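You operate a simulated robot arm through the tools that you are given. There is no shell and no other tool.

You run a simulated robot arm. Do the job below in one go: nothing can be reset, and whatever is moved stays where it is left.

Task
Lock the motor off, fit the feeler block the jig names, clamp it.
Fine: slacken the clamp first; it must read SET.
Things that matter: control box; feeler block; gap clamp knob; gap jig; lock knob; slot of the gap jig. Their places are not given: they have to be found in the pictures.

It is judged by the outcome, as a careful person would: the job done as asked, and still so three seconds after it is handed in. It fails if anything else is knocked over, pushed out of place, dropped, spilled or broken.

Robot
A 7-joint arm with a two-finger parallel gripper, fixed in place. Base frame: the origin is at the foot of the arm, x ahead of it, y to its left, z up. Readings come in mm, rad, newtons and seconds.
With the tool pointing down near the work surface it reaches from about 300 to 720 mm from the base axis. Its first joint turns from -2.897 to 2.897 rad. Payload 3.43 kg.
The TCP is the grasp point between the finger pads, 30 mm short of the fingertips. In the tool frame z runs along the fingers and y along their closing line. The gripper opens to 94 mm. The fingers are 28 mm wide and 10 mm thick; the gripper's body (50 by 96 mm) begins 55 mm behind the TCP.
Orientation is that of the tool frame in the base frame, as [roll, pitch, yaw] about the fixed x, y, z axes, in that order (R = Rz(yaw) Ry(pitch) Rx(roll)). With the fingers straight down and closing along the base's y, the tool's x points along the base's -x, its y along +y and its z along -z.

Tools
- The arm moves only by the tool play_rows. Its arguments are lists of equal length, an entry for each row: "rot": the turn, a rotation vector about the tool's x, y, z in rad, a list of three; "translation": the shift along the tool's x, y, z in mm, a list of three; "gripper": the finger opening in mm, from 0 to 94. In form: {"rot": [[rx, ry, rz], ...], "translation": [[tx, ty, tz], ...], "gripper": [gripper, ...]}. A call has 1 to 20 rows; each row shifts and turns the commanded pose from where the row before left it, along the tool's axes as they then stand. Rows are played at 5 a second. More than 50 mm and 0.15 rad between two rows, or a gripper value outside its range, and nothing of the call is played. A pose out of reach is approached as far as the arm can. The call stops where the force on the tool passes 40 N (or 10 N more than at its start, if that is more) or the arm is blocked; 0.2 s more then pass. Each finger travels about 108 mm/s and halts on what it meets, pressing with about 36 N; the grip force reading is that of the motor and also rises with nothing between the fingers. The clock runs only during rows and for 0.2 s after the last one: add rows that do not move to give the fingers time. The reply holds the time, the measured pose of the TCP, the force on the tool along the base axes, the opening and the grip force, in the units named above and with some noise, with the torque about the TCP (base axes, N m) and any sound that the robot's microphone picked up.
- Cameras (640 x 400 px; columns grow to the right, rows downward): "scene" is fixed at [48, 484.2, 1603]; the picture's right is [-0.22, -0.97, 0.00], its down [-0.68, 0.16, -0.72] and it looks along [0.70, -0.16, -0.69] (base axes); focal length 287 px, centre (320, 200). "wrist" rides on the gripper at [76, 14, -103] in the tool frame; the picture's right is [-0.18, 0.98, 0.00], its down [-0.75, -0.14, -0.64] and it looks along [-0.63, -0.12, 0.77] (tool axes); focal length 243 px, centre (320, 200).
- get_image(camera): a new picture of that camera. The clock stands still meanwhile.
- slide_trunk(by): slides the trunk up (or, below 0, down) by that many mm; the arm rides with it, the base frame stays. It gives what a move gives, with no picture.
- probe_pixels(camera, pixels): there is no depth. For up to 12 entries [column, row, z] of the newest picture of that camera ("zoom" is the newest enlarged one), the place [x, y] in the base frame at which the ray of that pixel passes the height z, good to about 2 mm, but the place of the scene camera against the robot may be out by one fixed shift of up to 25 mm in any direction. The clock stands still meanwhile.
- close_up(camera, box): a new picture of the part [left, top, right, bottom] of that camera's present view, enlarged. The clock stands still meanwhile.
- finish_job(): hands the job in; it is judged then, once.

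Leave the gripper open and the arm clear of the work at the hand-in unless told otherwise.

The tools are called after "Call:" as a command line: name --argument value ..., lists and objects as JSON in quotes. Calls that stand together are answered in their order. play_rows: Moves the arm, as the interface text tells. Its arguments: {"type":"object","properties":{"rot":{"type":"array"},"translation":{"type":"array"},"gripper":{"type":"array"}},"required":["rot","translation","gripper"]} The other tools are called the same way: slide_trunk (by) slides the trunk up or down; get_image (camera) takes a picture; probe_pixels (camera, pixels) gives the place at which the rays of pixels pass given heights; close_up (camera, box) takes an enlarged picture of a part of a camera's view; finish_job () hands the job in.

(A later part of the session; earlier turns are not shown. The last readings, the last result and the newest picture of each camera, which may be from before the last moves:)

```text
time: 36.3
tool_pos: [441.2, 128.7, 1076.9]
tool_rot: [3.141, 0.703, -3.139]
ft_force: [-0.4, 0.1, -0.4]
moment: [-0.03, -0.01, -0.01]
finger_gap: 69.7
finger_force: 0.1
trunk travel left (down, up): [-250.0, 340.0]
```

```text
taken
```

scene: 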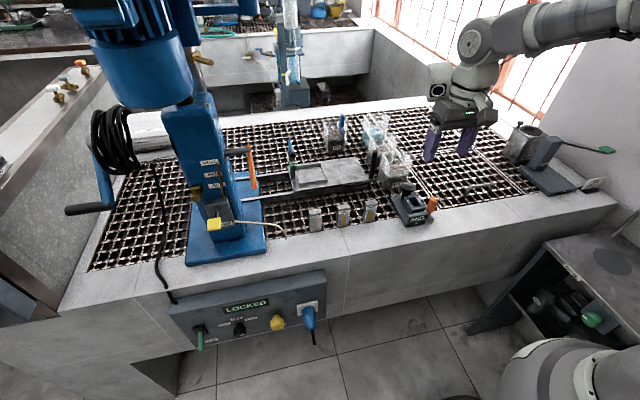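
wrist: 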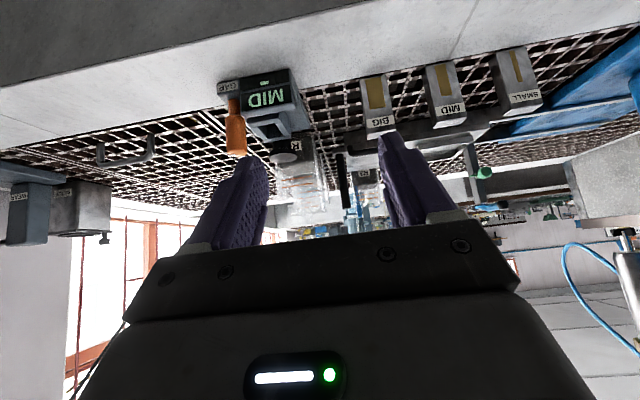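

Good low view: jig at (265,105), orange knob at (234,130), MID block at (446,95). I'll enlarge both.

Call:
close_up --camera "wrist" --box '[208, 65, 320, 165]'

Call:
close_up --camera "wrist" --box '[350, 40, 550, 140]'

Call:
close_up --camera "wrist" --box '[415, 55, 479, 135]'

```text
4.00 times, centred on (264, 115) of wrist
```

zoom: 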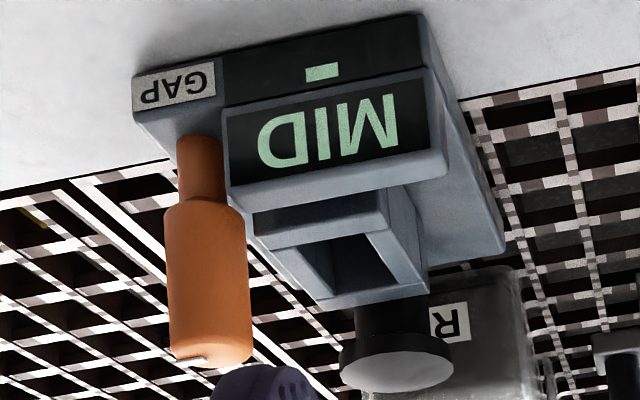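

```text
3.20 times, centred on (450, 90) of wrist
```

zoom: 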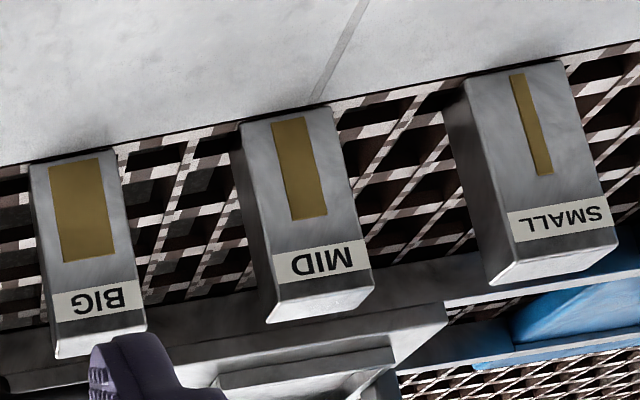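

```text
5.00 times, centred on (447, 95) of wrist
```

zoom: 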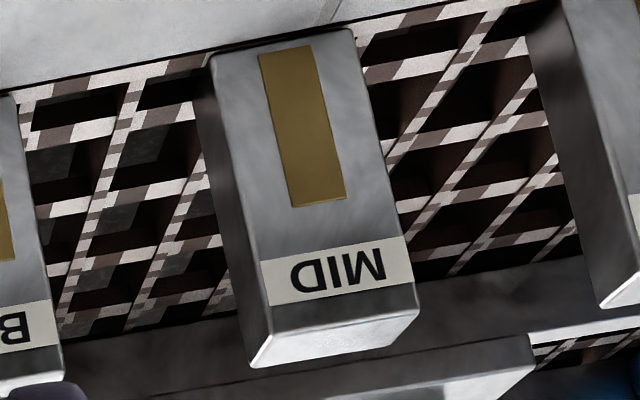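

Triangulated: MID block x 630–649, y 269–307, top z≈968 (37×20×81 mm, long side along y); slot opening x 617–659, y 31–57, rim z≈938 (long side along x, so the block needs a quarter turn); orange clamp knob top ≈(598, 8, 980), Ø≈26; black stud at (696,43,956). I'll straighten the tool down and move above the orange knob.

Call:
play_rows --rot '[[0, 0.1406, 0], [0, 0.1406, 0], [0, 0.1406, 0], [0, 0.1406, 0], [0, 0.1406, 0], [0, 0, 0], [0, 0, 0], [0, 0, 0], [0, 0, 0], [0, 0, 0], [0, 0, 0]]' --translation '[[0, 0, 0], [0, 0, 0], [0, 0, 0], [0, 0, 0], [0, 0, 0], [-31.4, -24, -2.6], [-31.4, -24, -2.6], [-31.4, -24, -2.6], [-31.4, -24, -2.6], [-31.4, -24, -2.6], [0, 0, 0]]' --gripper '[70, 70, 70, 70, 70, 70, 70, 70, 70, 70, 70]'

Call:
get_image --camera "wrist"

Call:
get_image --camera "scene"

```text
time: 38.7
tool_pos: [598.1, 9.6, 1089.4]
tool_rot: [-3.14, -0.002, -3.139]
ft_force: [-0.4, -0.1, -0.7]
moment: [0.0, 0.02, 0.01]
finger_gap: 70.3
finger_force: 0.2
trunk travel left (down, up): [-250.0, 340.0]
```

```text
taken
```

wrist: 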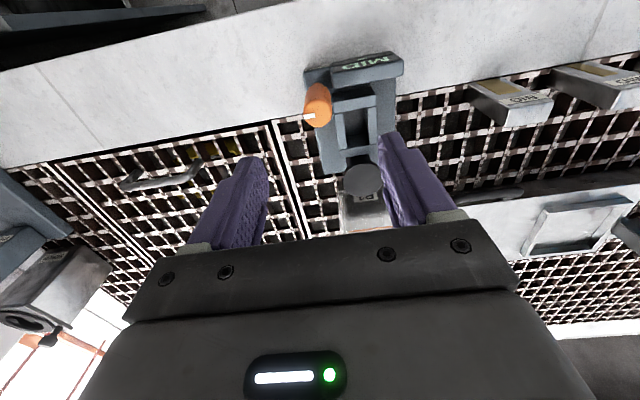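

```text
taken
```

scene: 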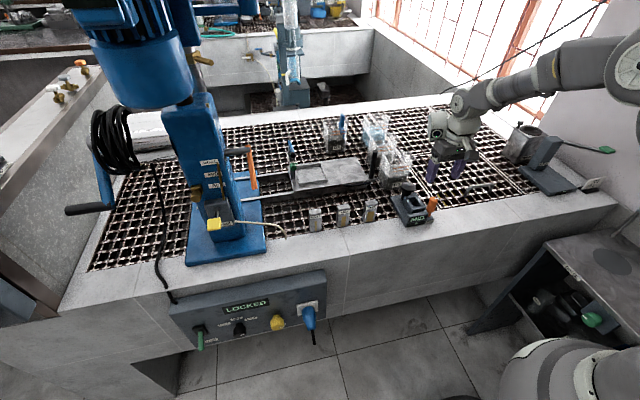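

Directly above, the orange knob's top shows at wrist (316,115). A close-up to fix its centre and pointer direction.

Call:
close_up --camera "wrist" --box '[288, 75, 352, 135]'

Call:
close_up --camera "wrist" --box '[296, 40, 424, 200]'

```text
6.67 times, centred on (320, 105) of wrist
```

zoom: 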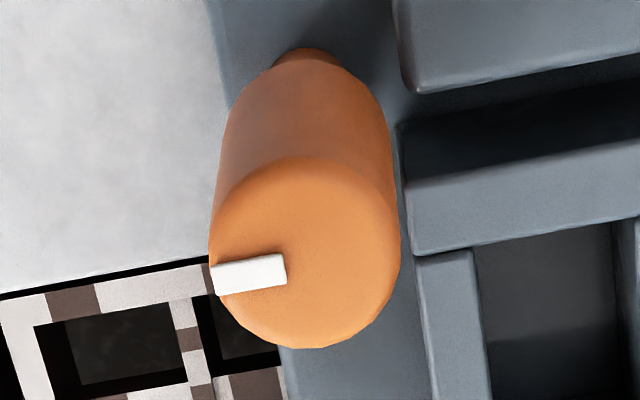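

```text
2.50 times, centred on (360, 120) of wrist
```

zoom: 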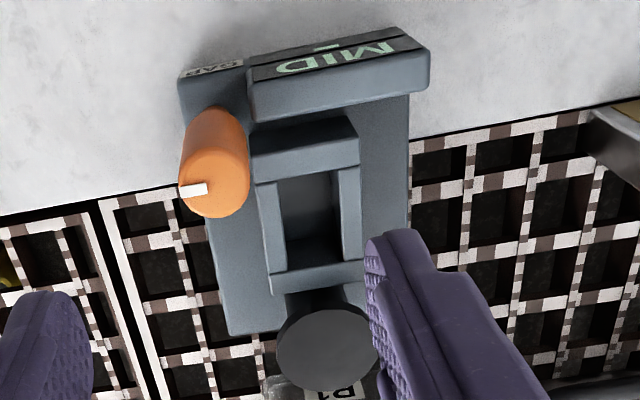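

The knob top centre is (598.4, 6.7), Ø≈25, pointer towards −y. I'll descend to TCP z≈975 with the fingers open 60 mm (tips at 945, above the 938 rim).

Call:
play_rows --rot '[[0, 0, 0], [0, 0, 0], [0, 0, 0], [0, 0, 0], [0, 0, 0]]' --translation '[[-0.3, -2.9, 35], [0, 0, 35], [0, 0, 25], [0, 0, 19.5], [0, 0, 0]]' --gripper '[60, 60, 60, 60, 60]'

Call:
get_image --camera "wrist"

```text
time: 39.9
tool_pos: [597.3, 6.7, 974.2]
tool_rot: [3.141, -0.005, -3.14]
ft_force: [-0.4, 0.7, 0.4]
moment: [0.02, -0.01, -0.04]
finger_gap: 59.9
finger_force: 0.1
trunk travel left (down, up): [-250.0, 340.0]
```

```text
taken
```

wrist: 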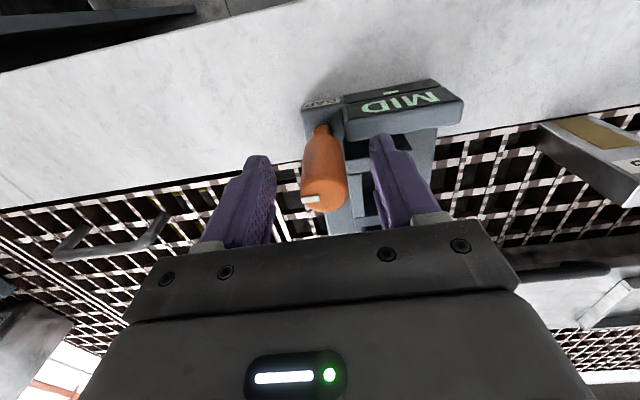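

The knob is centred between the fingers. I'll close on it.

Call:
play_rows --rot '[[0, 0, 0], [0, 0, 0], [0, 0, 0], [0, 0, 0]]' --translation '[[0, 0, 0], [0, 0, 0], [0, 0, 0], [0, 0, 0]]' --gripper '[40, 24, 16, 16]'

Call:
get_image --camera "wrist"

```text
time: 40.9
tool_pos: [597.0, 9.5, 975.7]
tool_rot: [-3.141, -0.001, -3.141]
ft_force: [-0.4, 7.9, -1.5]
moment: [0.31, -0.09, 0.07]
finger_gap: 25.6
finger_force: 45.1
trunk travel left (down, up): [-250.0, 340.0]
```

```text
taken
```

wrist: 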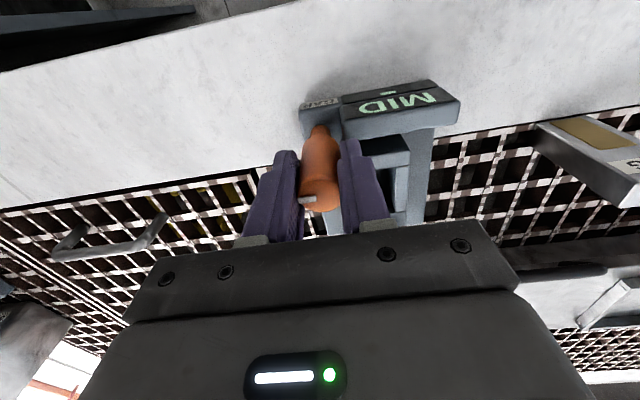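

Gripped at 25.6 mm; I'll relieve the small side force (+2.5 mm y) and begin turning counter-clockwise (seen from above) to slacken.

Call:
play_rows --rot '[[0, 0, 0], [0, 0, -0.11], [0, 0, -0.11], [0, 0, -0.11], [0, 0, -0.11], [0, 0, 0]]' --translation '[[0, 2.3, 0], [0, 0, 0], [0, 0, 0], [0, 0, 0], [0, 0, 0], [0, 0, 0]]' --gripper '[16, 16, 16, 16, 16, 16]'

Call:
get_image --camera "wrist"

Call:
close_up --camera "scene" --box '[374, 170, 454, 240]'

```text
time: 42.3
tool_pos: [596.7, 7.9, 976.1]
tool_rot: [-3.141, -0.001, -2.7]
ft_force: [-3.6, -12.9, 5.0]
moment: [-0.94, 0.83, -0.03]
finger_gap: 25.7
finger_force: 45.5
trunk travel left (down, up): [-250.0, 340.0]
```

```text
taken
```

wrist: 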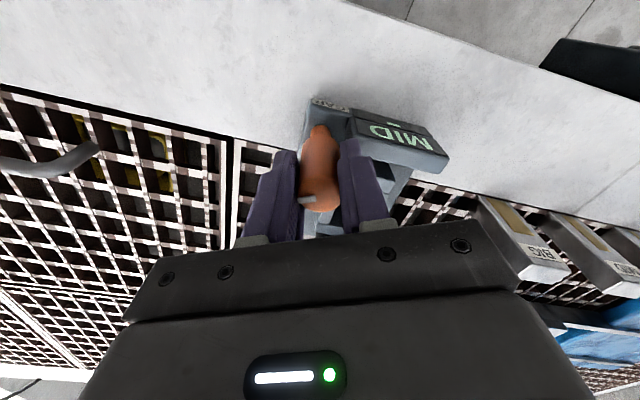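

```text
5.71 times, centred on (414, 205) of scene
```

zoom: 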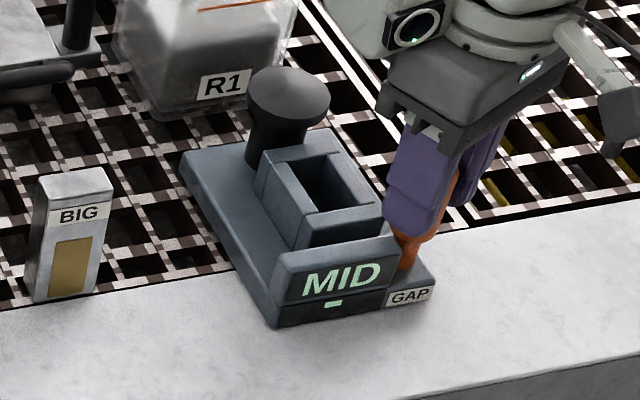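

The knob turns freely and the jig hasn't shifted. I'll ease the side load and continue counter-clockwise another 0.44 rad.

Call:
play_rows --rot '[[0, 0, 0], [0, 0, -0.11], [0, 0, -0.11], [0, 0, -0.11], [0, 0, -0.11], [0, 0, 0]]' --translation '[[0.5, -1.2, 0], [0, 0, 0], [0, 0, 0], [0, 0, 0], [0, 0, 0], [0, 0, 0]]' --gripper '[16, 16, 16, 16, 16, 16]'

Call:
get_image --camera "wrist"

Call:
close_up --camera "scene" --box '[374, 170, 454, 240]'

```text
time: 43.7
tool_pos: [598.0, 6.5, 975.7]
tool_rot: [3.14, -0.001, -2.259]
ft_force: [-1.7, -13.5, 2.2]
moment: [-0.99, 0.41, -0.01]
finger_gap: 25.4
finger_force: 45.0
trunk travel left (down, up): [-250.0, 340.0]
```

```text
taken
```

wrist: 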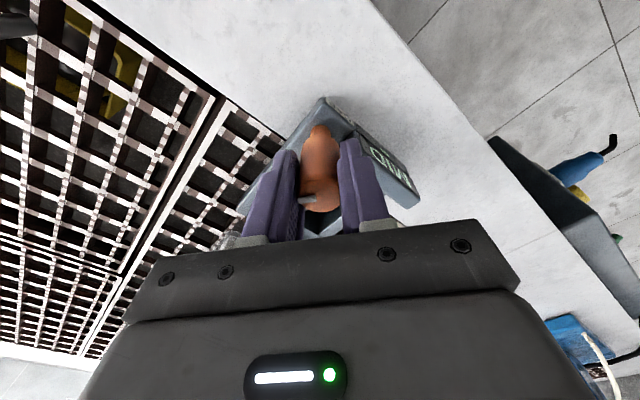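

```text
5.71 times, centred on (414, 205) of scene
```

zoom: 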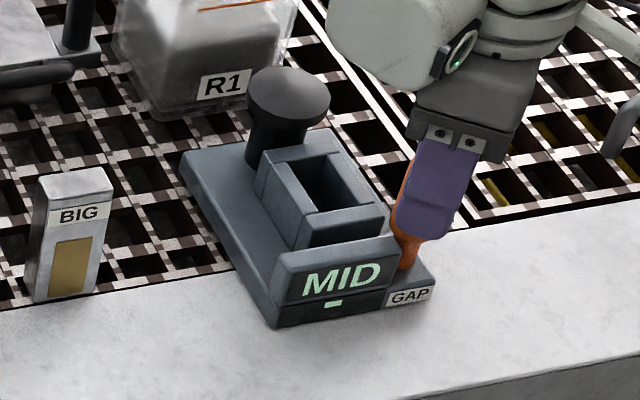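

Still "–" after 50°; low torque. I'll keep turning counter-clockwise to a quarter turn and read torque.

Call:
play_rows --rot '[[0, 0, 0], [0, 0, -0.11], [0, 0, -0.11], [0, 0, -0.11], [0, 0, -0.11], [0, 0, -0.11], [0, 0, -0.11], [0, 0, 0]]' --translation '[[0.9, -0.7, 0], [0, 0, 0], [0, 0, 0], [0, 0, 0], [0, 0, 0], [0, 0, 0], [0, 0, 0], [0, 0, 0]]' --gripper '[16, 16, 16, 16, 16, 16, 16, 16]'

Call:
get_image --camera "wrist"

Call:
close_up --camera "scene" --box '[374, 170, 454, 240]'

```text
time: 45.5
tool_pos: [600.1, 6.3, 975.3]
tool_rot: [3.142, 0.0, -1.601]
ft_force: [16.2, -9.9, 1.3]
moment: [-0.54, -0.54, -0.04]
finger_gap: 25.8
finger_force: 44.5
trunk travel left (down, up): [-250.0, 340.0]
```

```text
taken
```

wrist: 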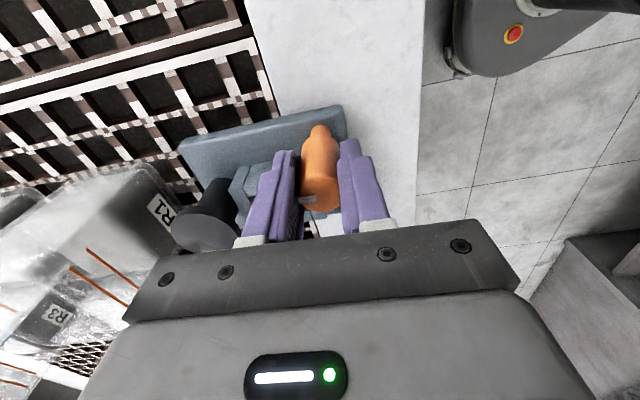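

```text
5.71 times, centred on (414, 205) of scene
```

zoom: 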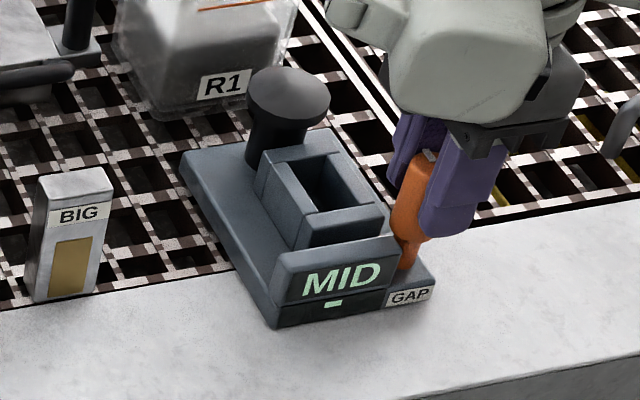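

No stop yet and still "–". I'll turn a bit further, watching for a stop.

Call:
play_rows --rot '[[0, 0, -0.11], [0, 0, -0.11], [0, 0, -0.11], [0, 0, -0.11], [0, 0, 0]]' --translation '[[0, 0, 0], [0, 0, 0], [0, 0, 0], [0, 0, 0], [0, 0, 0]]' --gripper '[16, 16, 16, 16, 16]'

Call:
get_image --camera "wrist"

Call:
close_up --camera "scene" --box '[374, 170, 454, 240]'

```text
time: 46.7
tool_pos: [600.0, 6.9, 974.6]
tool_rot: [3.14, 0.001, -1.158]
ft_force: [21.5, 2.5, 10.3]
moment: [0.42, -0.2, -0.24]
finger_gap: 25.7
finger_force: 44.8
trunk travel left (down, up): [-250.0, 340.0]
```

```text
taken
```

wrist: 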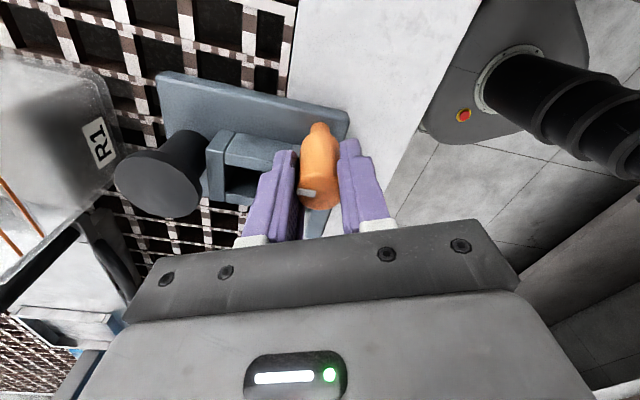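

```text
5.71 times, centred on (414, 205) of scene
```

zoom: 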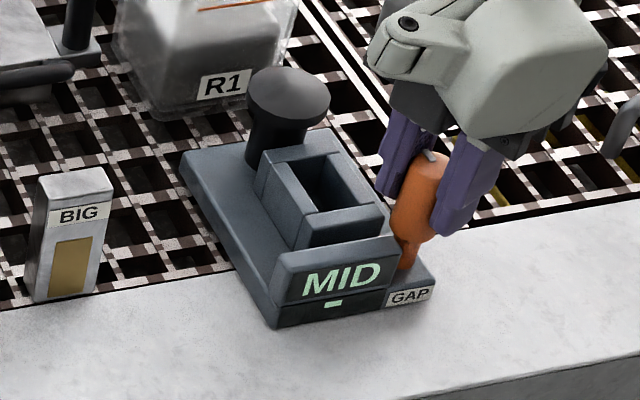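

The resisting torque rose to −0.24 N·m, maybe a stop. I'll look at the pointer relative to the fingers.

Call:
close_up --camera "wrist" --box '[280, 140, 360, 220]'

```text
5.00 times, centred on (320, 180) of wrist
```

zoom: 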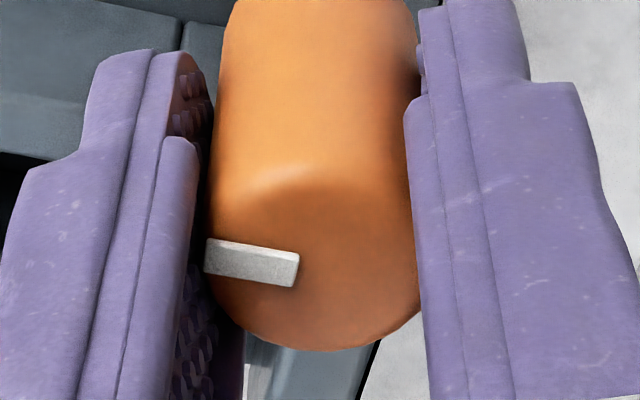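

The pointer lagged the fingers only in the last step, so the knob has reached its slack stop (pointer towards +x). I'll open, lift 130 mm, and turn the tool to yaw −1.571 (fingers closing along x) for the block.

Call:
play_rows --rot '[[0, 0, 0], [0, 0, 0], [0, 0, 0], [0, 0, 0], [0, 0, 0], [0, 0, 0], [0, 0, 0.138], [0, 0, 0.138], [0, 0, 0.137], [0, 0, 0]]' --translation '[[0, 0, 0], [0, 0, 0], [0, 0, 0], [0, 0, -40], [0, 0, -45], [0, 0, -45], [0, 0, 0], [0, 0, 0], [0, 0, 0], [0, 0, 0]]' --gripper '[40, 55, 55, 55, 55, 55, 55, 55, 55, 55]'

Call:
get_image --camera "wrist"

Call:
close_up --camera "scene" --box '[374, 170, 454, 240]'

```text
time: 48.9
tool_pos: [598.8, 7.0, 1104.0]
tool_rot: [3.139, 0.0, -1.576]
ft_force: [0.1, -0.5, 0.4]
moment: [0.03, 0.02, 0.02]
finger_gap: 54.8
finger_force: 0.0
trunk travel left (down, up): [-250.0, 340.0]
```

```text
taken
```

wrist: 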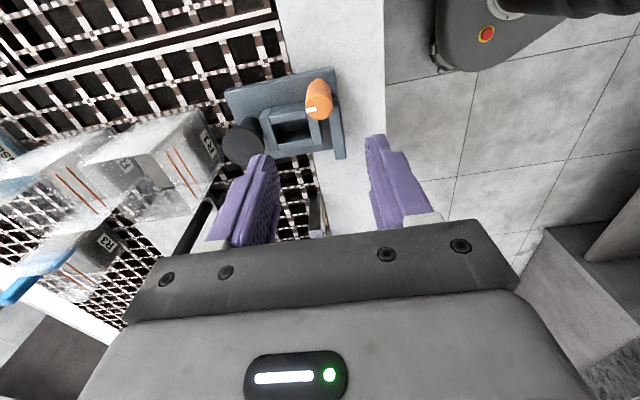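

```text
5.71 times, centred on (414, 205) of scene
```

zoom: 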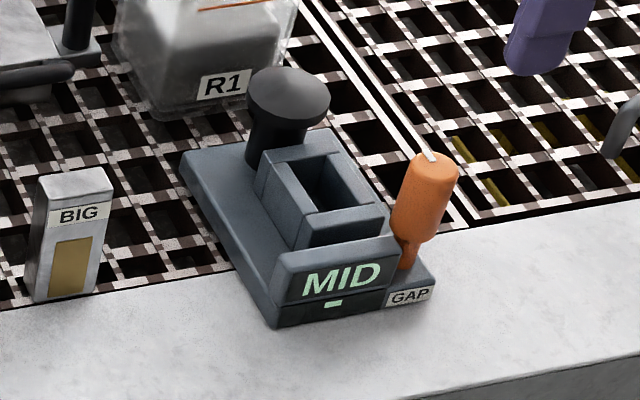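

The pointer now faces +x and the knob is slack. From this angle I'll refine the slot's position with a close-up.

Call:
close_up --camera "wrist" --box '[220, 60, 348, 170]'

Call:
close_up --camera "wrist" --box '[250, 90, 346, 160]'

```text
3.64 times, centred on (284, 115) of wrist
```

zoom: 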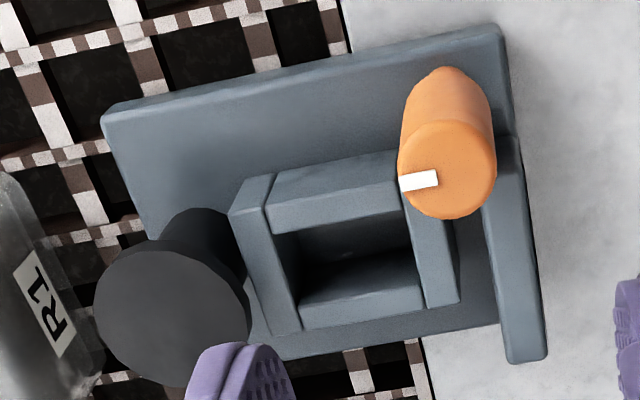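

```text
5.71 times, centred on (298, 125) of wrist
```

zoom: 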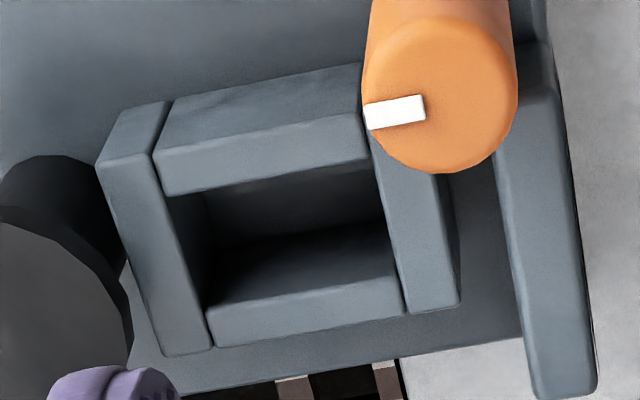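

I'll probe the four inner corners of the slot mouth at the rim height 938, plus the knob-top centre at 980.

Call:
probe_pixels --camera "wrist" --pixels '[[271.2, 124.1, 938], [306.8, 118.0, 938], [311.5, 136.9, 938], [278.4, 143.9, 938], [319, 101.5, 980], [271.2, 124.1, 934], [306.8, 118.0, 942]]'

```text
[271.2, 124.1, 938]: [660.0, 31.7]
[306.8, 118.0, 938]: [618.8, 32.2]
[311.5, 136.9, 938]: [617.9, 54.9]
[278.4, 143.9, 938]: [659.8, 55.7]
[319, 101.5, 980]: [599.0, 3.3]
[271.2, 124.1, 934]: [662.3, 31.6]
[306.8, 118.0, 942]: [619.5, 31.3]
```

The slot centre comes out at about (638.7, 44.0), 41.6×24 mm. Now I'll move over the MID block at about (640, 288) at height 1090.

Call:
play_rows --rot '[[0, 0, 0], [0, 0, 0], [0, 0, 0], [0, 0, 0], [0, 0, 0], [0, 0, 0], [0, 0, 0], [0, 0, 0]]' --translation '[[-40.1, -5.9, 2], [-40.1, -5.9, 2], [-40.1, -5.9, 2], [-40.1, -5.9, 2], [-40.1, -5.9, 2], [-40.1, -5.9, 2], [-40.1, -5.9, 2], [0, 0, 0]]' --gripper '[55, 55, 55, 55, 55, 55, 55, 55]'

Call:
get_image --camera "wrist"

Call:
get_image --camera "scene"

```text
time: 50.7
tool_pos: [640.1, 287.1, 1092.4]
tool_rot: [3.141, -0.001, -1.573]
ft_force: [0.0, 0.1, -0.5]
moment: [-0.04, -0.04, 0.01]
finger_gap: 54.7
finger_force: 0.1
trunk travel left (down, up): [-250.0, 340.0]
```

```text
taken
```

wrist: 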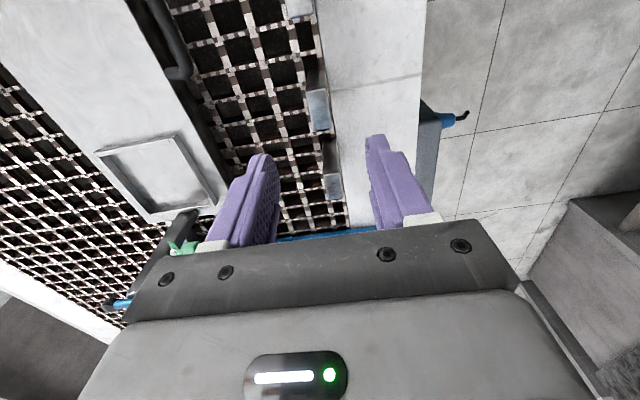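

```text
taken
```

scene: 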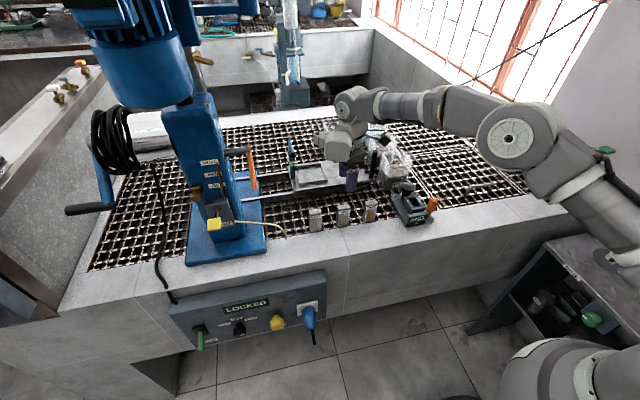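

The blocks run down the picture: BIG (299,8), MID (318,110), SMALL (333,188). I'll enlarge MID.

Call:
close_up --camera "wrist" --box '[286, 75, 350, 135]'

Call:
close_up --camera "wrist" --box '[260, 0, 388, 230]'

```text
6.67 times, centred on (318, 105) of wrist
```

zoom: 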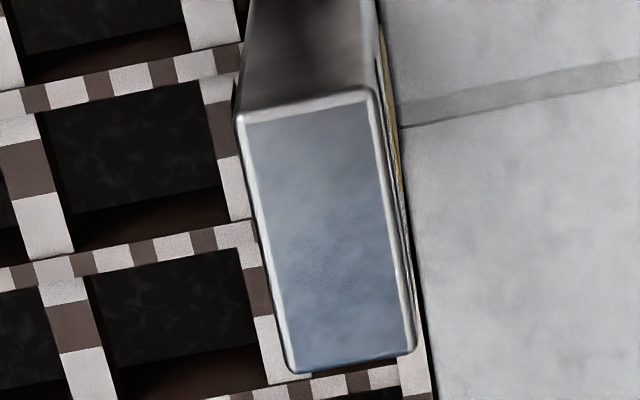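

```text
1.74 times, centred on (324, 115) of wrist
```

zoom: 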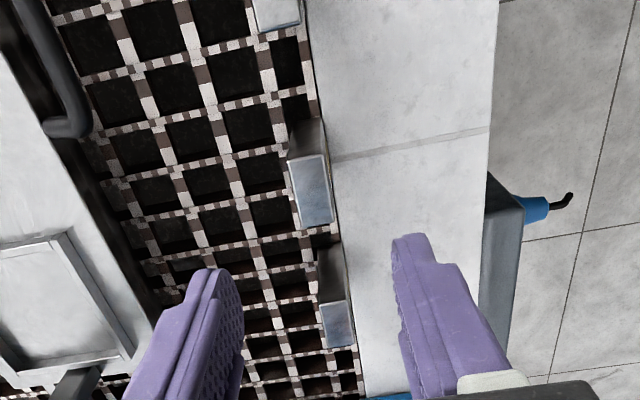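

I'll probe the four top corners of MID at z=968 and 964.

Call:
probe_pixels --camera "wrist" --pixels '[[305.7, 92.3, 968], [325.8, 88.5, 968], [332.2, 127.8, 968], [313.8, 130.8, 968], [305.7, 92.3, 964], [325.8, 88.5, 964], [332.2, 127.8, 964], [313.8, 130.8, 964]]'

```text
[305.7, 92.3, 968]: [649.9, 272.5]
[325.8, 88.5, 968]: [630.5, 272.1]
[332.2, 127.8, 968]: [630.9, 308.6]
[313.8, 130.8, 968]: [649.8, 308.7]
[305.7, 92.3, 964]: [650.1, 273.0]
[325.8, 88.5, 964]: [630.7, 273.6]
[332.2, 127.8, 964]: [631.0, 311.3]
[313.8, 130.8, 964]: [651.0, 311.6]
```

MID's centre is about (640.2, 289), thickness 19 mm along x. I'll descend to TCP z=970 (fingertips 28 mm below its top) with fingers either side.

Call:
play_rows --rot '[[0, 0, 0], [0, 0, 0], [0, 0, 0], [0, 0, 0], [0, 0, 0]]' --translation '[[-1.9, 0, 40], [0, 0, 40], [0, 0, 25], [0, 0, 17], [0, 0, 0]]' --gripper '[55, 55, 55, 55, 55]'

Call:
get_image --camera "wrist"

Call:
close_up --camera "scene" --box '[290, 160, 400, 240]'

```text
time: 51.9
tool_pos: [639.1, 288.2, 968.3]
tool_rot: [3.139, 0.0, -1.575]
ft_force: [0.0, 0.1, 0.0]
moment: [0.04, 0.0, -0.02]
finger_gap: 55.2
finger_force: 0.1
trunk travel left (down, up): [-250.0, 340.0]
```

```text
taken
```

wrist: 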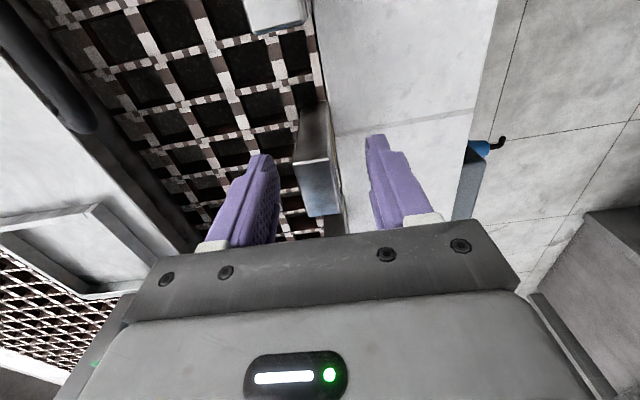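

```text
5.00 times, centred on (345, 200) of scene
```

zoom: 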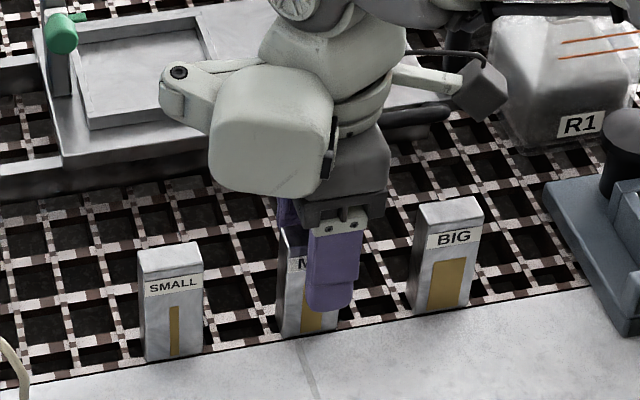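

The block top is centred between the fingers at wrist (317,185). I'll close on it.

Call:
play_rows --rot '[[0, 0, 0], [0, 0, 0], [0, 0, 0], [0, 0, 0], [0, 0, 0]]' --translation '[[0, 0, 0], [0, 0, 0], [0, 0, 0], [0, 0, 0], [0, 0, 0]]' --gripper '[40, 24, 10, 10, 10]'

Call:
get_image --camera "wrist"

```text
time: 53.1
tool_pos: [638.6, 288.6, 969.3]
tool_rot: [3.14, 0.001, -1.573]
ft_force: [1.0, -0.1, 0.2]
moment: [0.01, -0.03, 0.05]
finger_gap: 23.9
finger_force: 36.4
trunk travel left (down, up): [-250.0, 340.0]
```

```text
taken
```

wrist: 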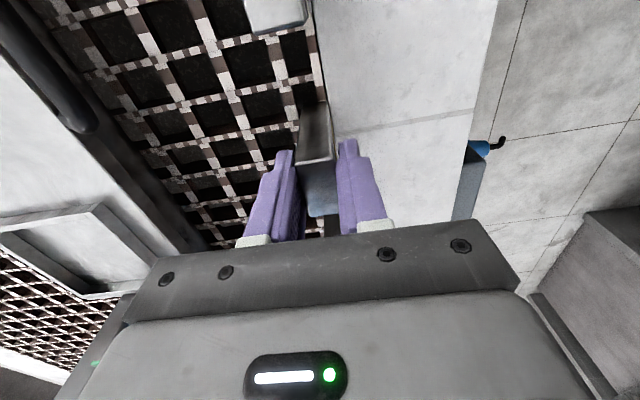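

The fingers stopped at 23.9 mm. I'll check the grip in close-up.

Call:
close_up --camera "wrist" --box '[260, 90, 388, 240]'

Call:
close_up --camera "scene" --box '[320, 185, 370, 235]'

```text
2.67 times, centred on (324, 165) of wrist
```

zoom: 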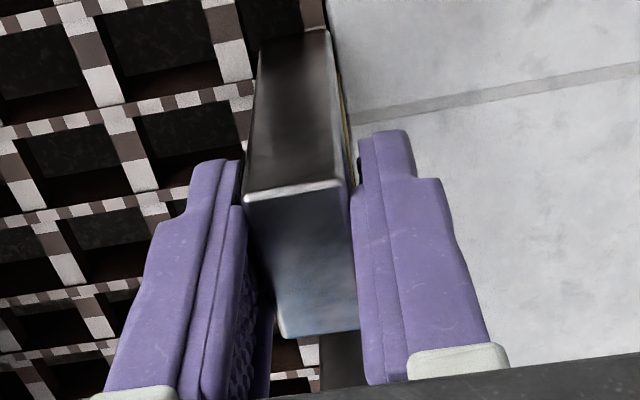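

```text
8.00 times, centred on (345, 210) of scene
```

zoom: 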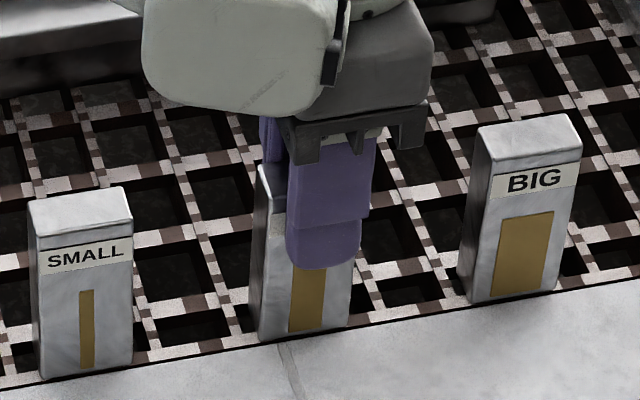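

The block top measures about 19 mm here but the gap reads 23.9, so I'll give the fingers more time and re-read before lifting.

Call:
play_rows --rot '[[0, 0, 0], [0, 0, 0], [0, 0, 0], [0, 0, 0]]' --translation '[[0, 0, 0], [0, 0, 0], [0, 0, 0], [0, 0, 0]]' --gripper '[5, 0, 0, 0]'

Call:
close_up --camera "wrist" --box '[260, 90, 388, 240]'

```text
time: 54.1
tool_pos: [639.8, 288.4, 970.0]
tool_rot: [3.14, 0.001, -1.575]
ft_force: [0.9, 0.6, 0.3]
moment: [0.01, -0.02, 0.0]
finger_gap: 23.8
finger_force: 35.9
trunk travel left (down, up): [-250.0, 340.0]
```

```text
2.67 times, centred on (324, 165) of wrist
```

zoom: 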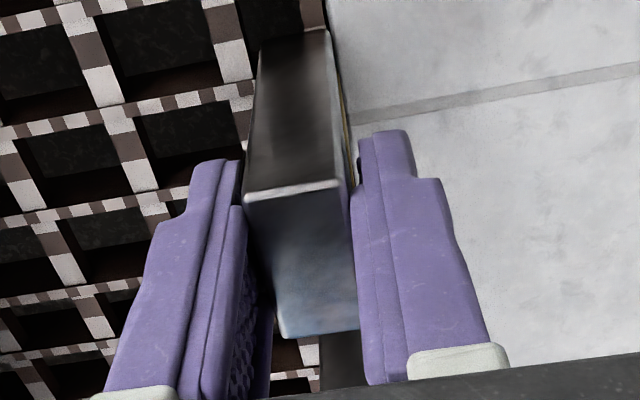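

The grip is steady at 23.8 mm / 36 N (label and strip add to the thickness). I'll lift the block 116 mm straight up and check it is held.

Call:
play_rows --rot '[[0, 0, 0], [0, 0, 0], [0, 0, 0], [0, 0, 0], [0, 0, 0]]' --translation '[[0, 0, -16], [0, 0, -30], [0, 0, -35], [0, 0, -35], [0, 0, 0]]' --gripper '[0, 0, 0, 0, 0]'

Call:
get_image --camera "wrist"

Call:
close_up --camera "scene" --box '[300, 150, 400, 240]'

```text
time: 55.3
tool_pos: [640.1, 288.3, 1085.2]
tool_rot: [3.139, 0.0, -1.574]
ft_force: [-0.1, -0.2, -0.9]
moment: [-0.01, -0.03, 0.02]
finger_gap: 23.7
finger_force: 35.8
trunk travel left (down, up): [-250.0, 340.0]
```

```text
taken
```

wrist: 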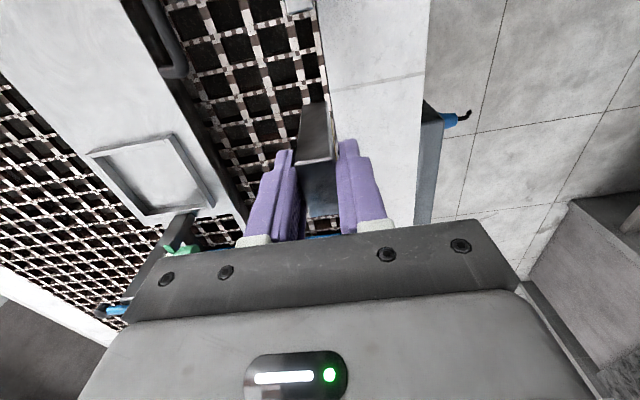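

```text
4.44 times, centred on (350, 195) of scene
```

zoom: 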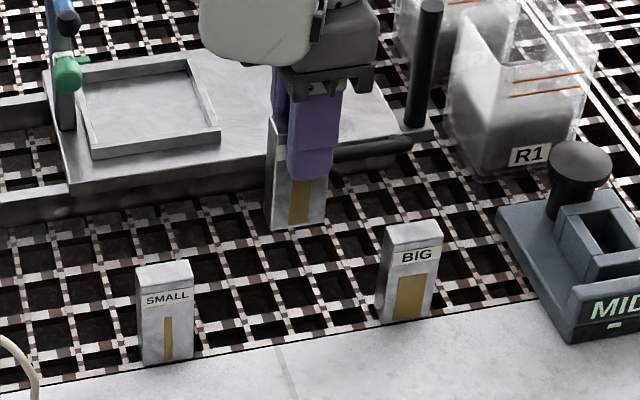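

The block is held. I'll turn the tool a quarter turn clockwise (yaw to −π) so the block's long side lies along x.

Call:
play_rows --rot '[[0, 0, 0.1428], [0, 0, 0.1428], [0, 0, 0.1428], [0, 0, 0.1428], [0, 0, 0.1428], [0, 0, 0.1428], [0, 0, 0.1428], [0, 0, 0.1428], [0, 0, 0.1428], [0, 0, 0.1428], [0, 0, 0.1428], [0, 0, 0]]' --translation '[[0, 0, 0], [0, 0, 0], [0, 0, 0], [0, 0, 0], [0, 0, 0], [0, 0, 0], [0, 0, 0], [0, 0, 0], [0, 0, 0], [0, 0, 0], [0, 0, 0], [0, 0, 0]]' --gripper '[0, 0, 0, 0, 0, 0, 0, 0, 0, 0, 0, 0]'

```text
time: 57.9
tool_pos: [639.7, 290.9, 1085.1]
tool_rot: [-3.14, -0.002, 3.135]
ft_force: [0.4, 0.2, -0.8]
moment: [-0.02, 0.02, 0.03]
finger_gap: 23.9
finger_force: 35.6
trunk travel left (down, up): [-250.0, 340.0]
```

Orientation done. I'll carry the block across to above the slot at about (636, 44, 1085).

Call:
play_rows --rot '[[0, 0, 0], [0, 0, 0], [0, 0, 0], [0, 0, 0], [0, 0, 0], [0, 0, 0], [0, 0, 0], [0, 0, 0]]' --translation '[[0.6, -35, 0], [0.6, -35, 0], [0.6, -35, 0], [0.6, -35, 0], [0.6, -35, 0], [0.6, -35, 0], [0.4, -35, 0], [0, 0, 0]]' --gripper '[0, 0, 0, 0, 0, 0, 0, 0]'

Call:
get_image --camera "wrist"

Call:
close_up --camera "scene" --box '[370, 130, 460, 230]'

```text
time: 59.7
tool_pos: [634.4, 44.3, 1088.0]
tool_rot: [3.14, -0.002, 3.138]
ft_force: [-0.4, -0.4, -0.7]
moment: [-0.02, 0.01, 0.04]
finger_gap: 24.0
finger_force: 36.4
trunk travel left (down, up): [-250.0, 340.0]
```

```text
taken
```

wrist: 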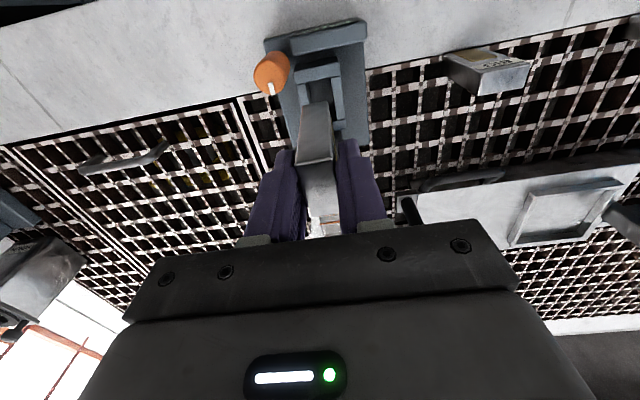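

```text
4.00 times, centred on (415, 180) of scene
```

zoom: 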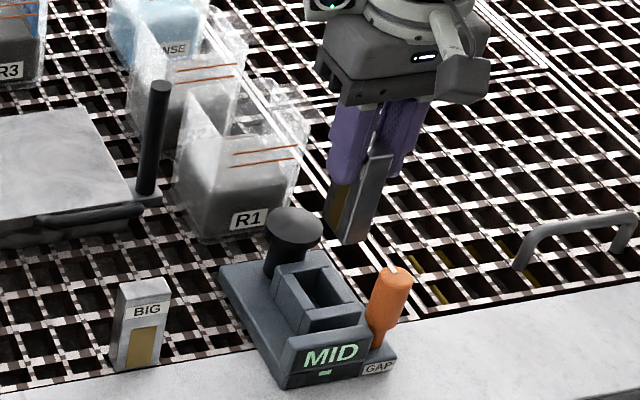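

The block hangs above the slot. A close-up will show alignment.

Call:
close_up --camera "wrist" --box '[250, 40, 378, 180]'

Call:
close_up --camera "wrist" --box '[276, 90, 366, 230]'

```text
2.86 times, centred on (314, 110) of wrist
```

zoom: 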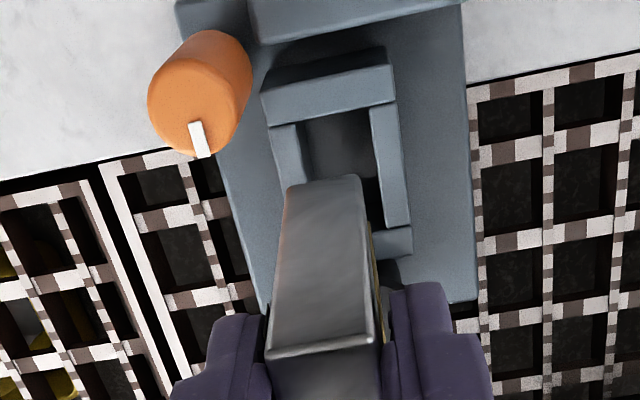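

```text
2.86 times, centred on (321, 160) of wrist
```

zoom: 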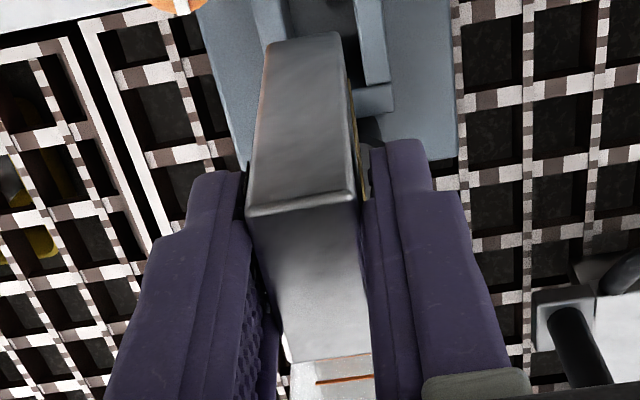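

I'll look at the hanging block more closely from the scene camera, to see how far label and strip stick out.

Call:
close_up --camera "scene" --box '[390, 150, 430, 200]'

Call:
close_up --camera "wrist" --box '[290, 95, 350, 175]'

```text
8.00 times, centred on (410, 175) of scene
```

zoom: 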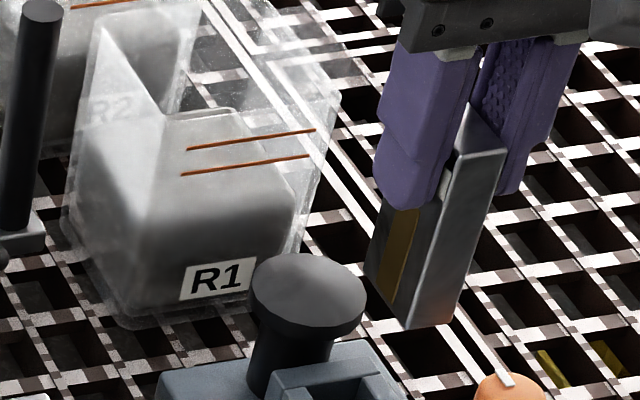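

```text
5.00 times, centred on (320, 135) of wrist
```

zoom: 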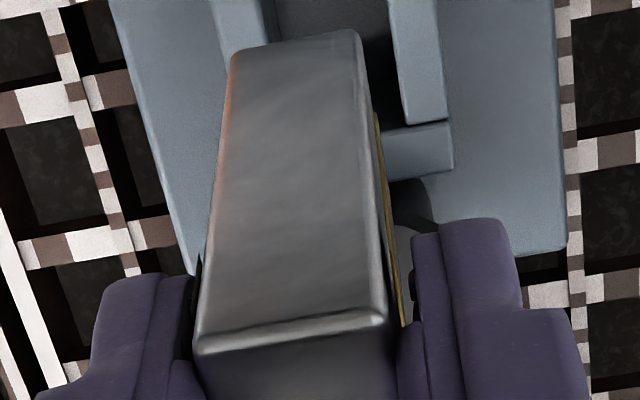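

The strip sticks out only slightly. I'll lower to leave about 6 mm between block and rim (TCP z≈1024), shifting +3.4 mm in x and +0.7 mm in y, and compare positions there.

Call:
play_rows --rot '[[0, 0, 0], [0, 0, 0], [0, 0, 0], [0, 0, 0]]' --translation '[[-3.4, 0.7, 30], [0, 0, 20], [0, 0, 14], [0, 0, 0]]' --gripper '[0, 0, 0, 0]'

Call:
get_image --camera "wrist"

Call:
close_up --camera "wrist" --box '[276, 50, 366, 120]'

Call:
close_up --camera "scene" --box '[390, 165, 440, 225]'

```text
time: 60.7
tool_pos: [637.7, 44.0, 1022.9]
tool_rot: [-3.141, -0.001, 3.14]
ft_force: [-0.6, 0.4, -1.0]
moment: [-0.02, 0.03, -0.02]
finger_gap: 23.9
finger_force: 35.7
trunk travel left (down, up): [-250.0, 340.0]
```

```text
taken
```

wrist: 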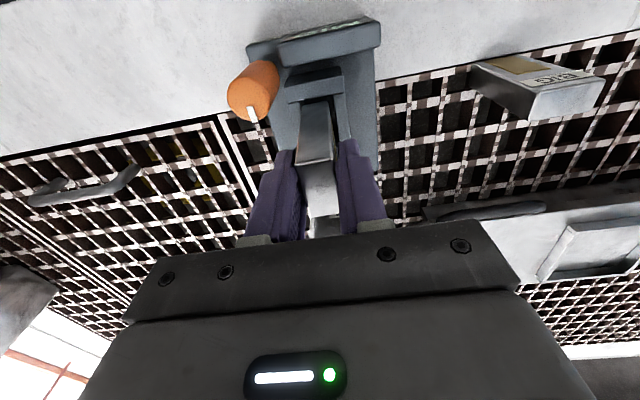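

```text
5.71 times, centred on (321, 85) of wrist
```

zoom: 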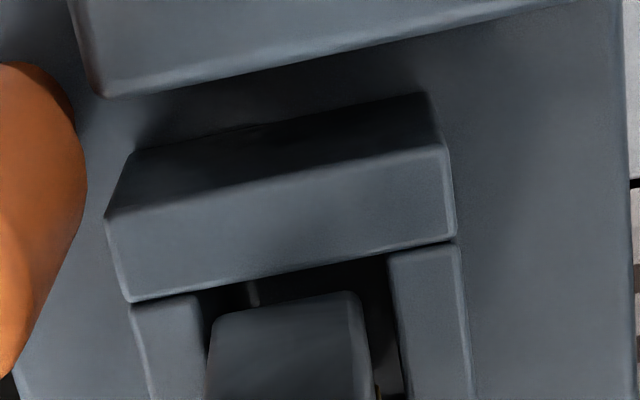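

```text
6.67 times, centred on (415, 195) of scene
```

zoom: 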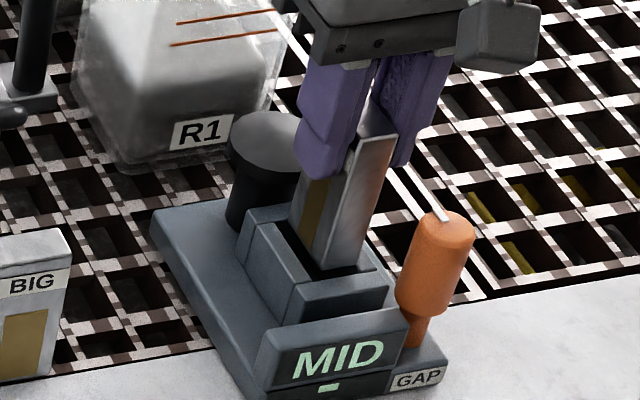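

At this height the block clears the left wall by ≈1.3 mm and the right by ≈4 mm, and fore-aft it is centred. I'll shift +1.2 mm in y and lower 25 mm into the slot slowly.

Call:
play_rows --rot '[[0, 0, 0], [0, 0, 0], [0, 0, 0], [0, 0, 0], [0, 0, 0], [0, 0, 0], [0, 0, 0]]' --translation '[[0, 1.2, 0], [0, 0, 5], [0, 0, 5], [0, 0, 5], [0, 0, 5], [0, 0, 5], [0, 0, 0]]' --gripper '[0, 0, 0, 0, 0, 0, 0]'

Call:
close_up --camera "wrist" --box '[256, 50, 384, 180]'

Call:
close_up --camera "scene" --box '[390, 165, 440, 225]'

```text
time: 62.3
tool_pos: [638.8, 45.1, 995.0]
tool_rot: [-3.141, 0.0, 3.138]
ft_force: [0.3, 0.8, -0.6]
moment: [-0.01, -0.01, -0.02]
finger_gap: 23.9
finger_force: 35.8
trunk travel left (down, up): [-250.0, 340.0]
```

```text
3.08 times, centred on (320, 115) of wrist
```

zoom: 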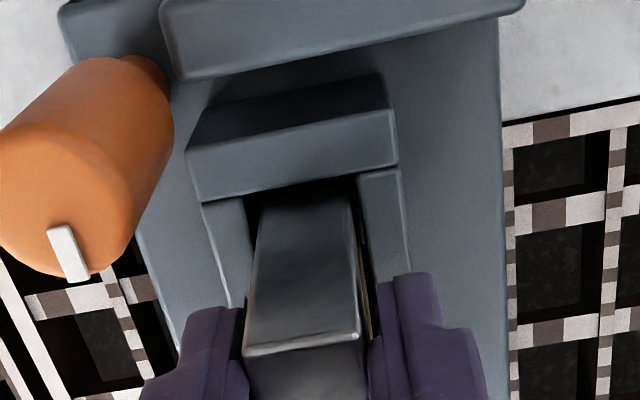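

```text
6.67 times, centred on (415, 195) of scene
```

zoom: 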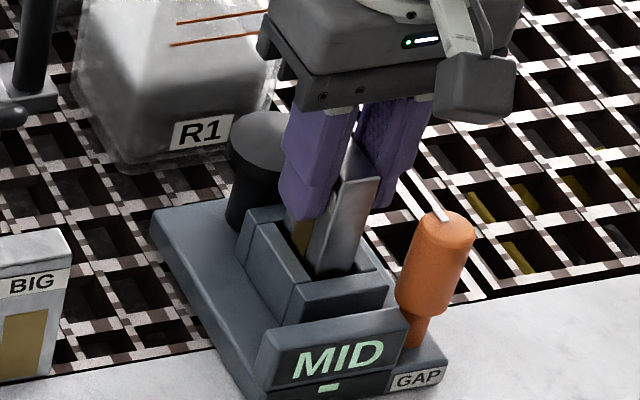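

The block is entering the slot with no contact force. I'll lower another 20 mm in small steps.

Call:
play_rows --rot '[[0, 0, 0], [0, 0, 0], [0, 0, 0], [0, 0, 0], [0, 0, 0], [0, 0, 0]]' --translation '[[0, 0, 4], [0, 0, 4], [0, 0, 4], [0, 0, 4], [0, 0, 4], [0, 0, 0]]' --gripper '[0, 0, 0, 0, 0, 0]'

Call:
get_image --camera "wrist"

Call:
close_up --camera "scene" --box '[390, 165, 440, 225]'

```text
time: 63.7
tool_pos: [638.2, 46.4, 977.2]
tool_rot: [3.14, 0.003, 3.137]
ft_force: [3.8, 0.2, 26.4]
moment: [-0.02, -0.12, -0.04]
finger_gap: 23.9
finger_force: 36.4
trunk travel left (down, up): [-250.0, 340.0]
```

```text
taken
```

wrist: 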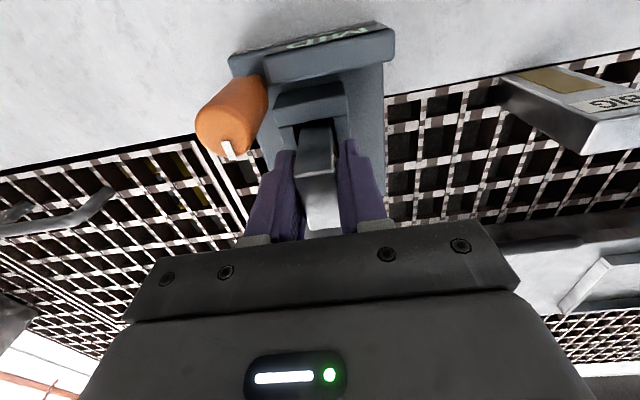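

```text
6.67 times, centred on (415, 195) of scene
```

zoom: 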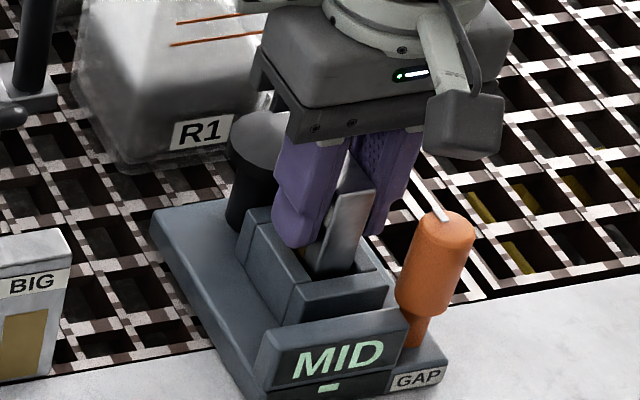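

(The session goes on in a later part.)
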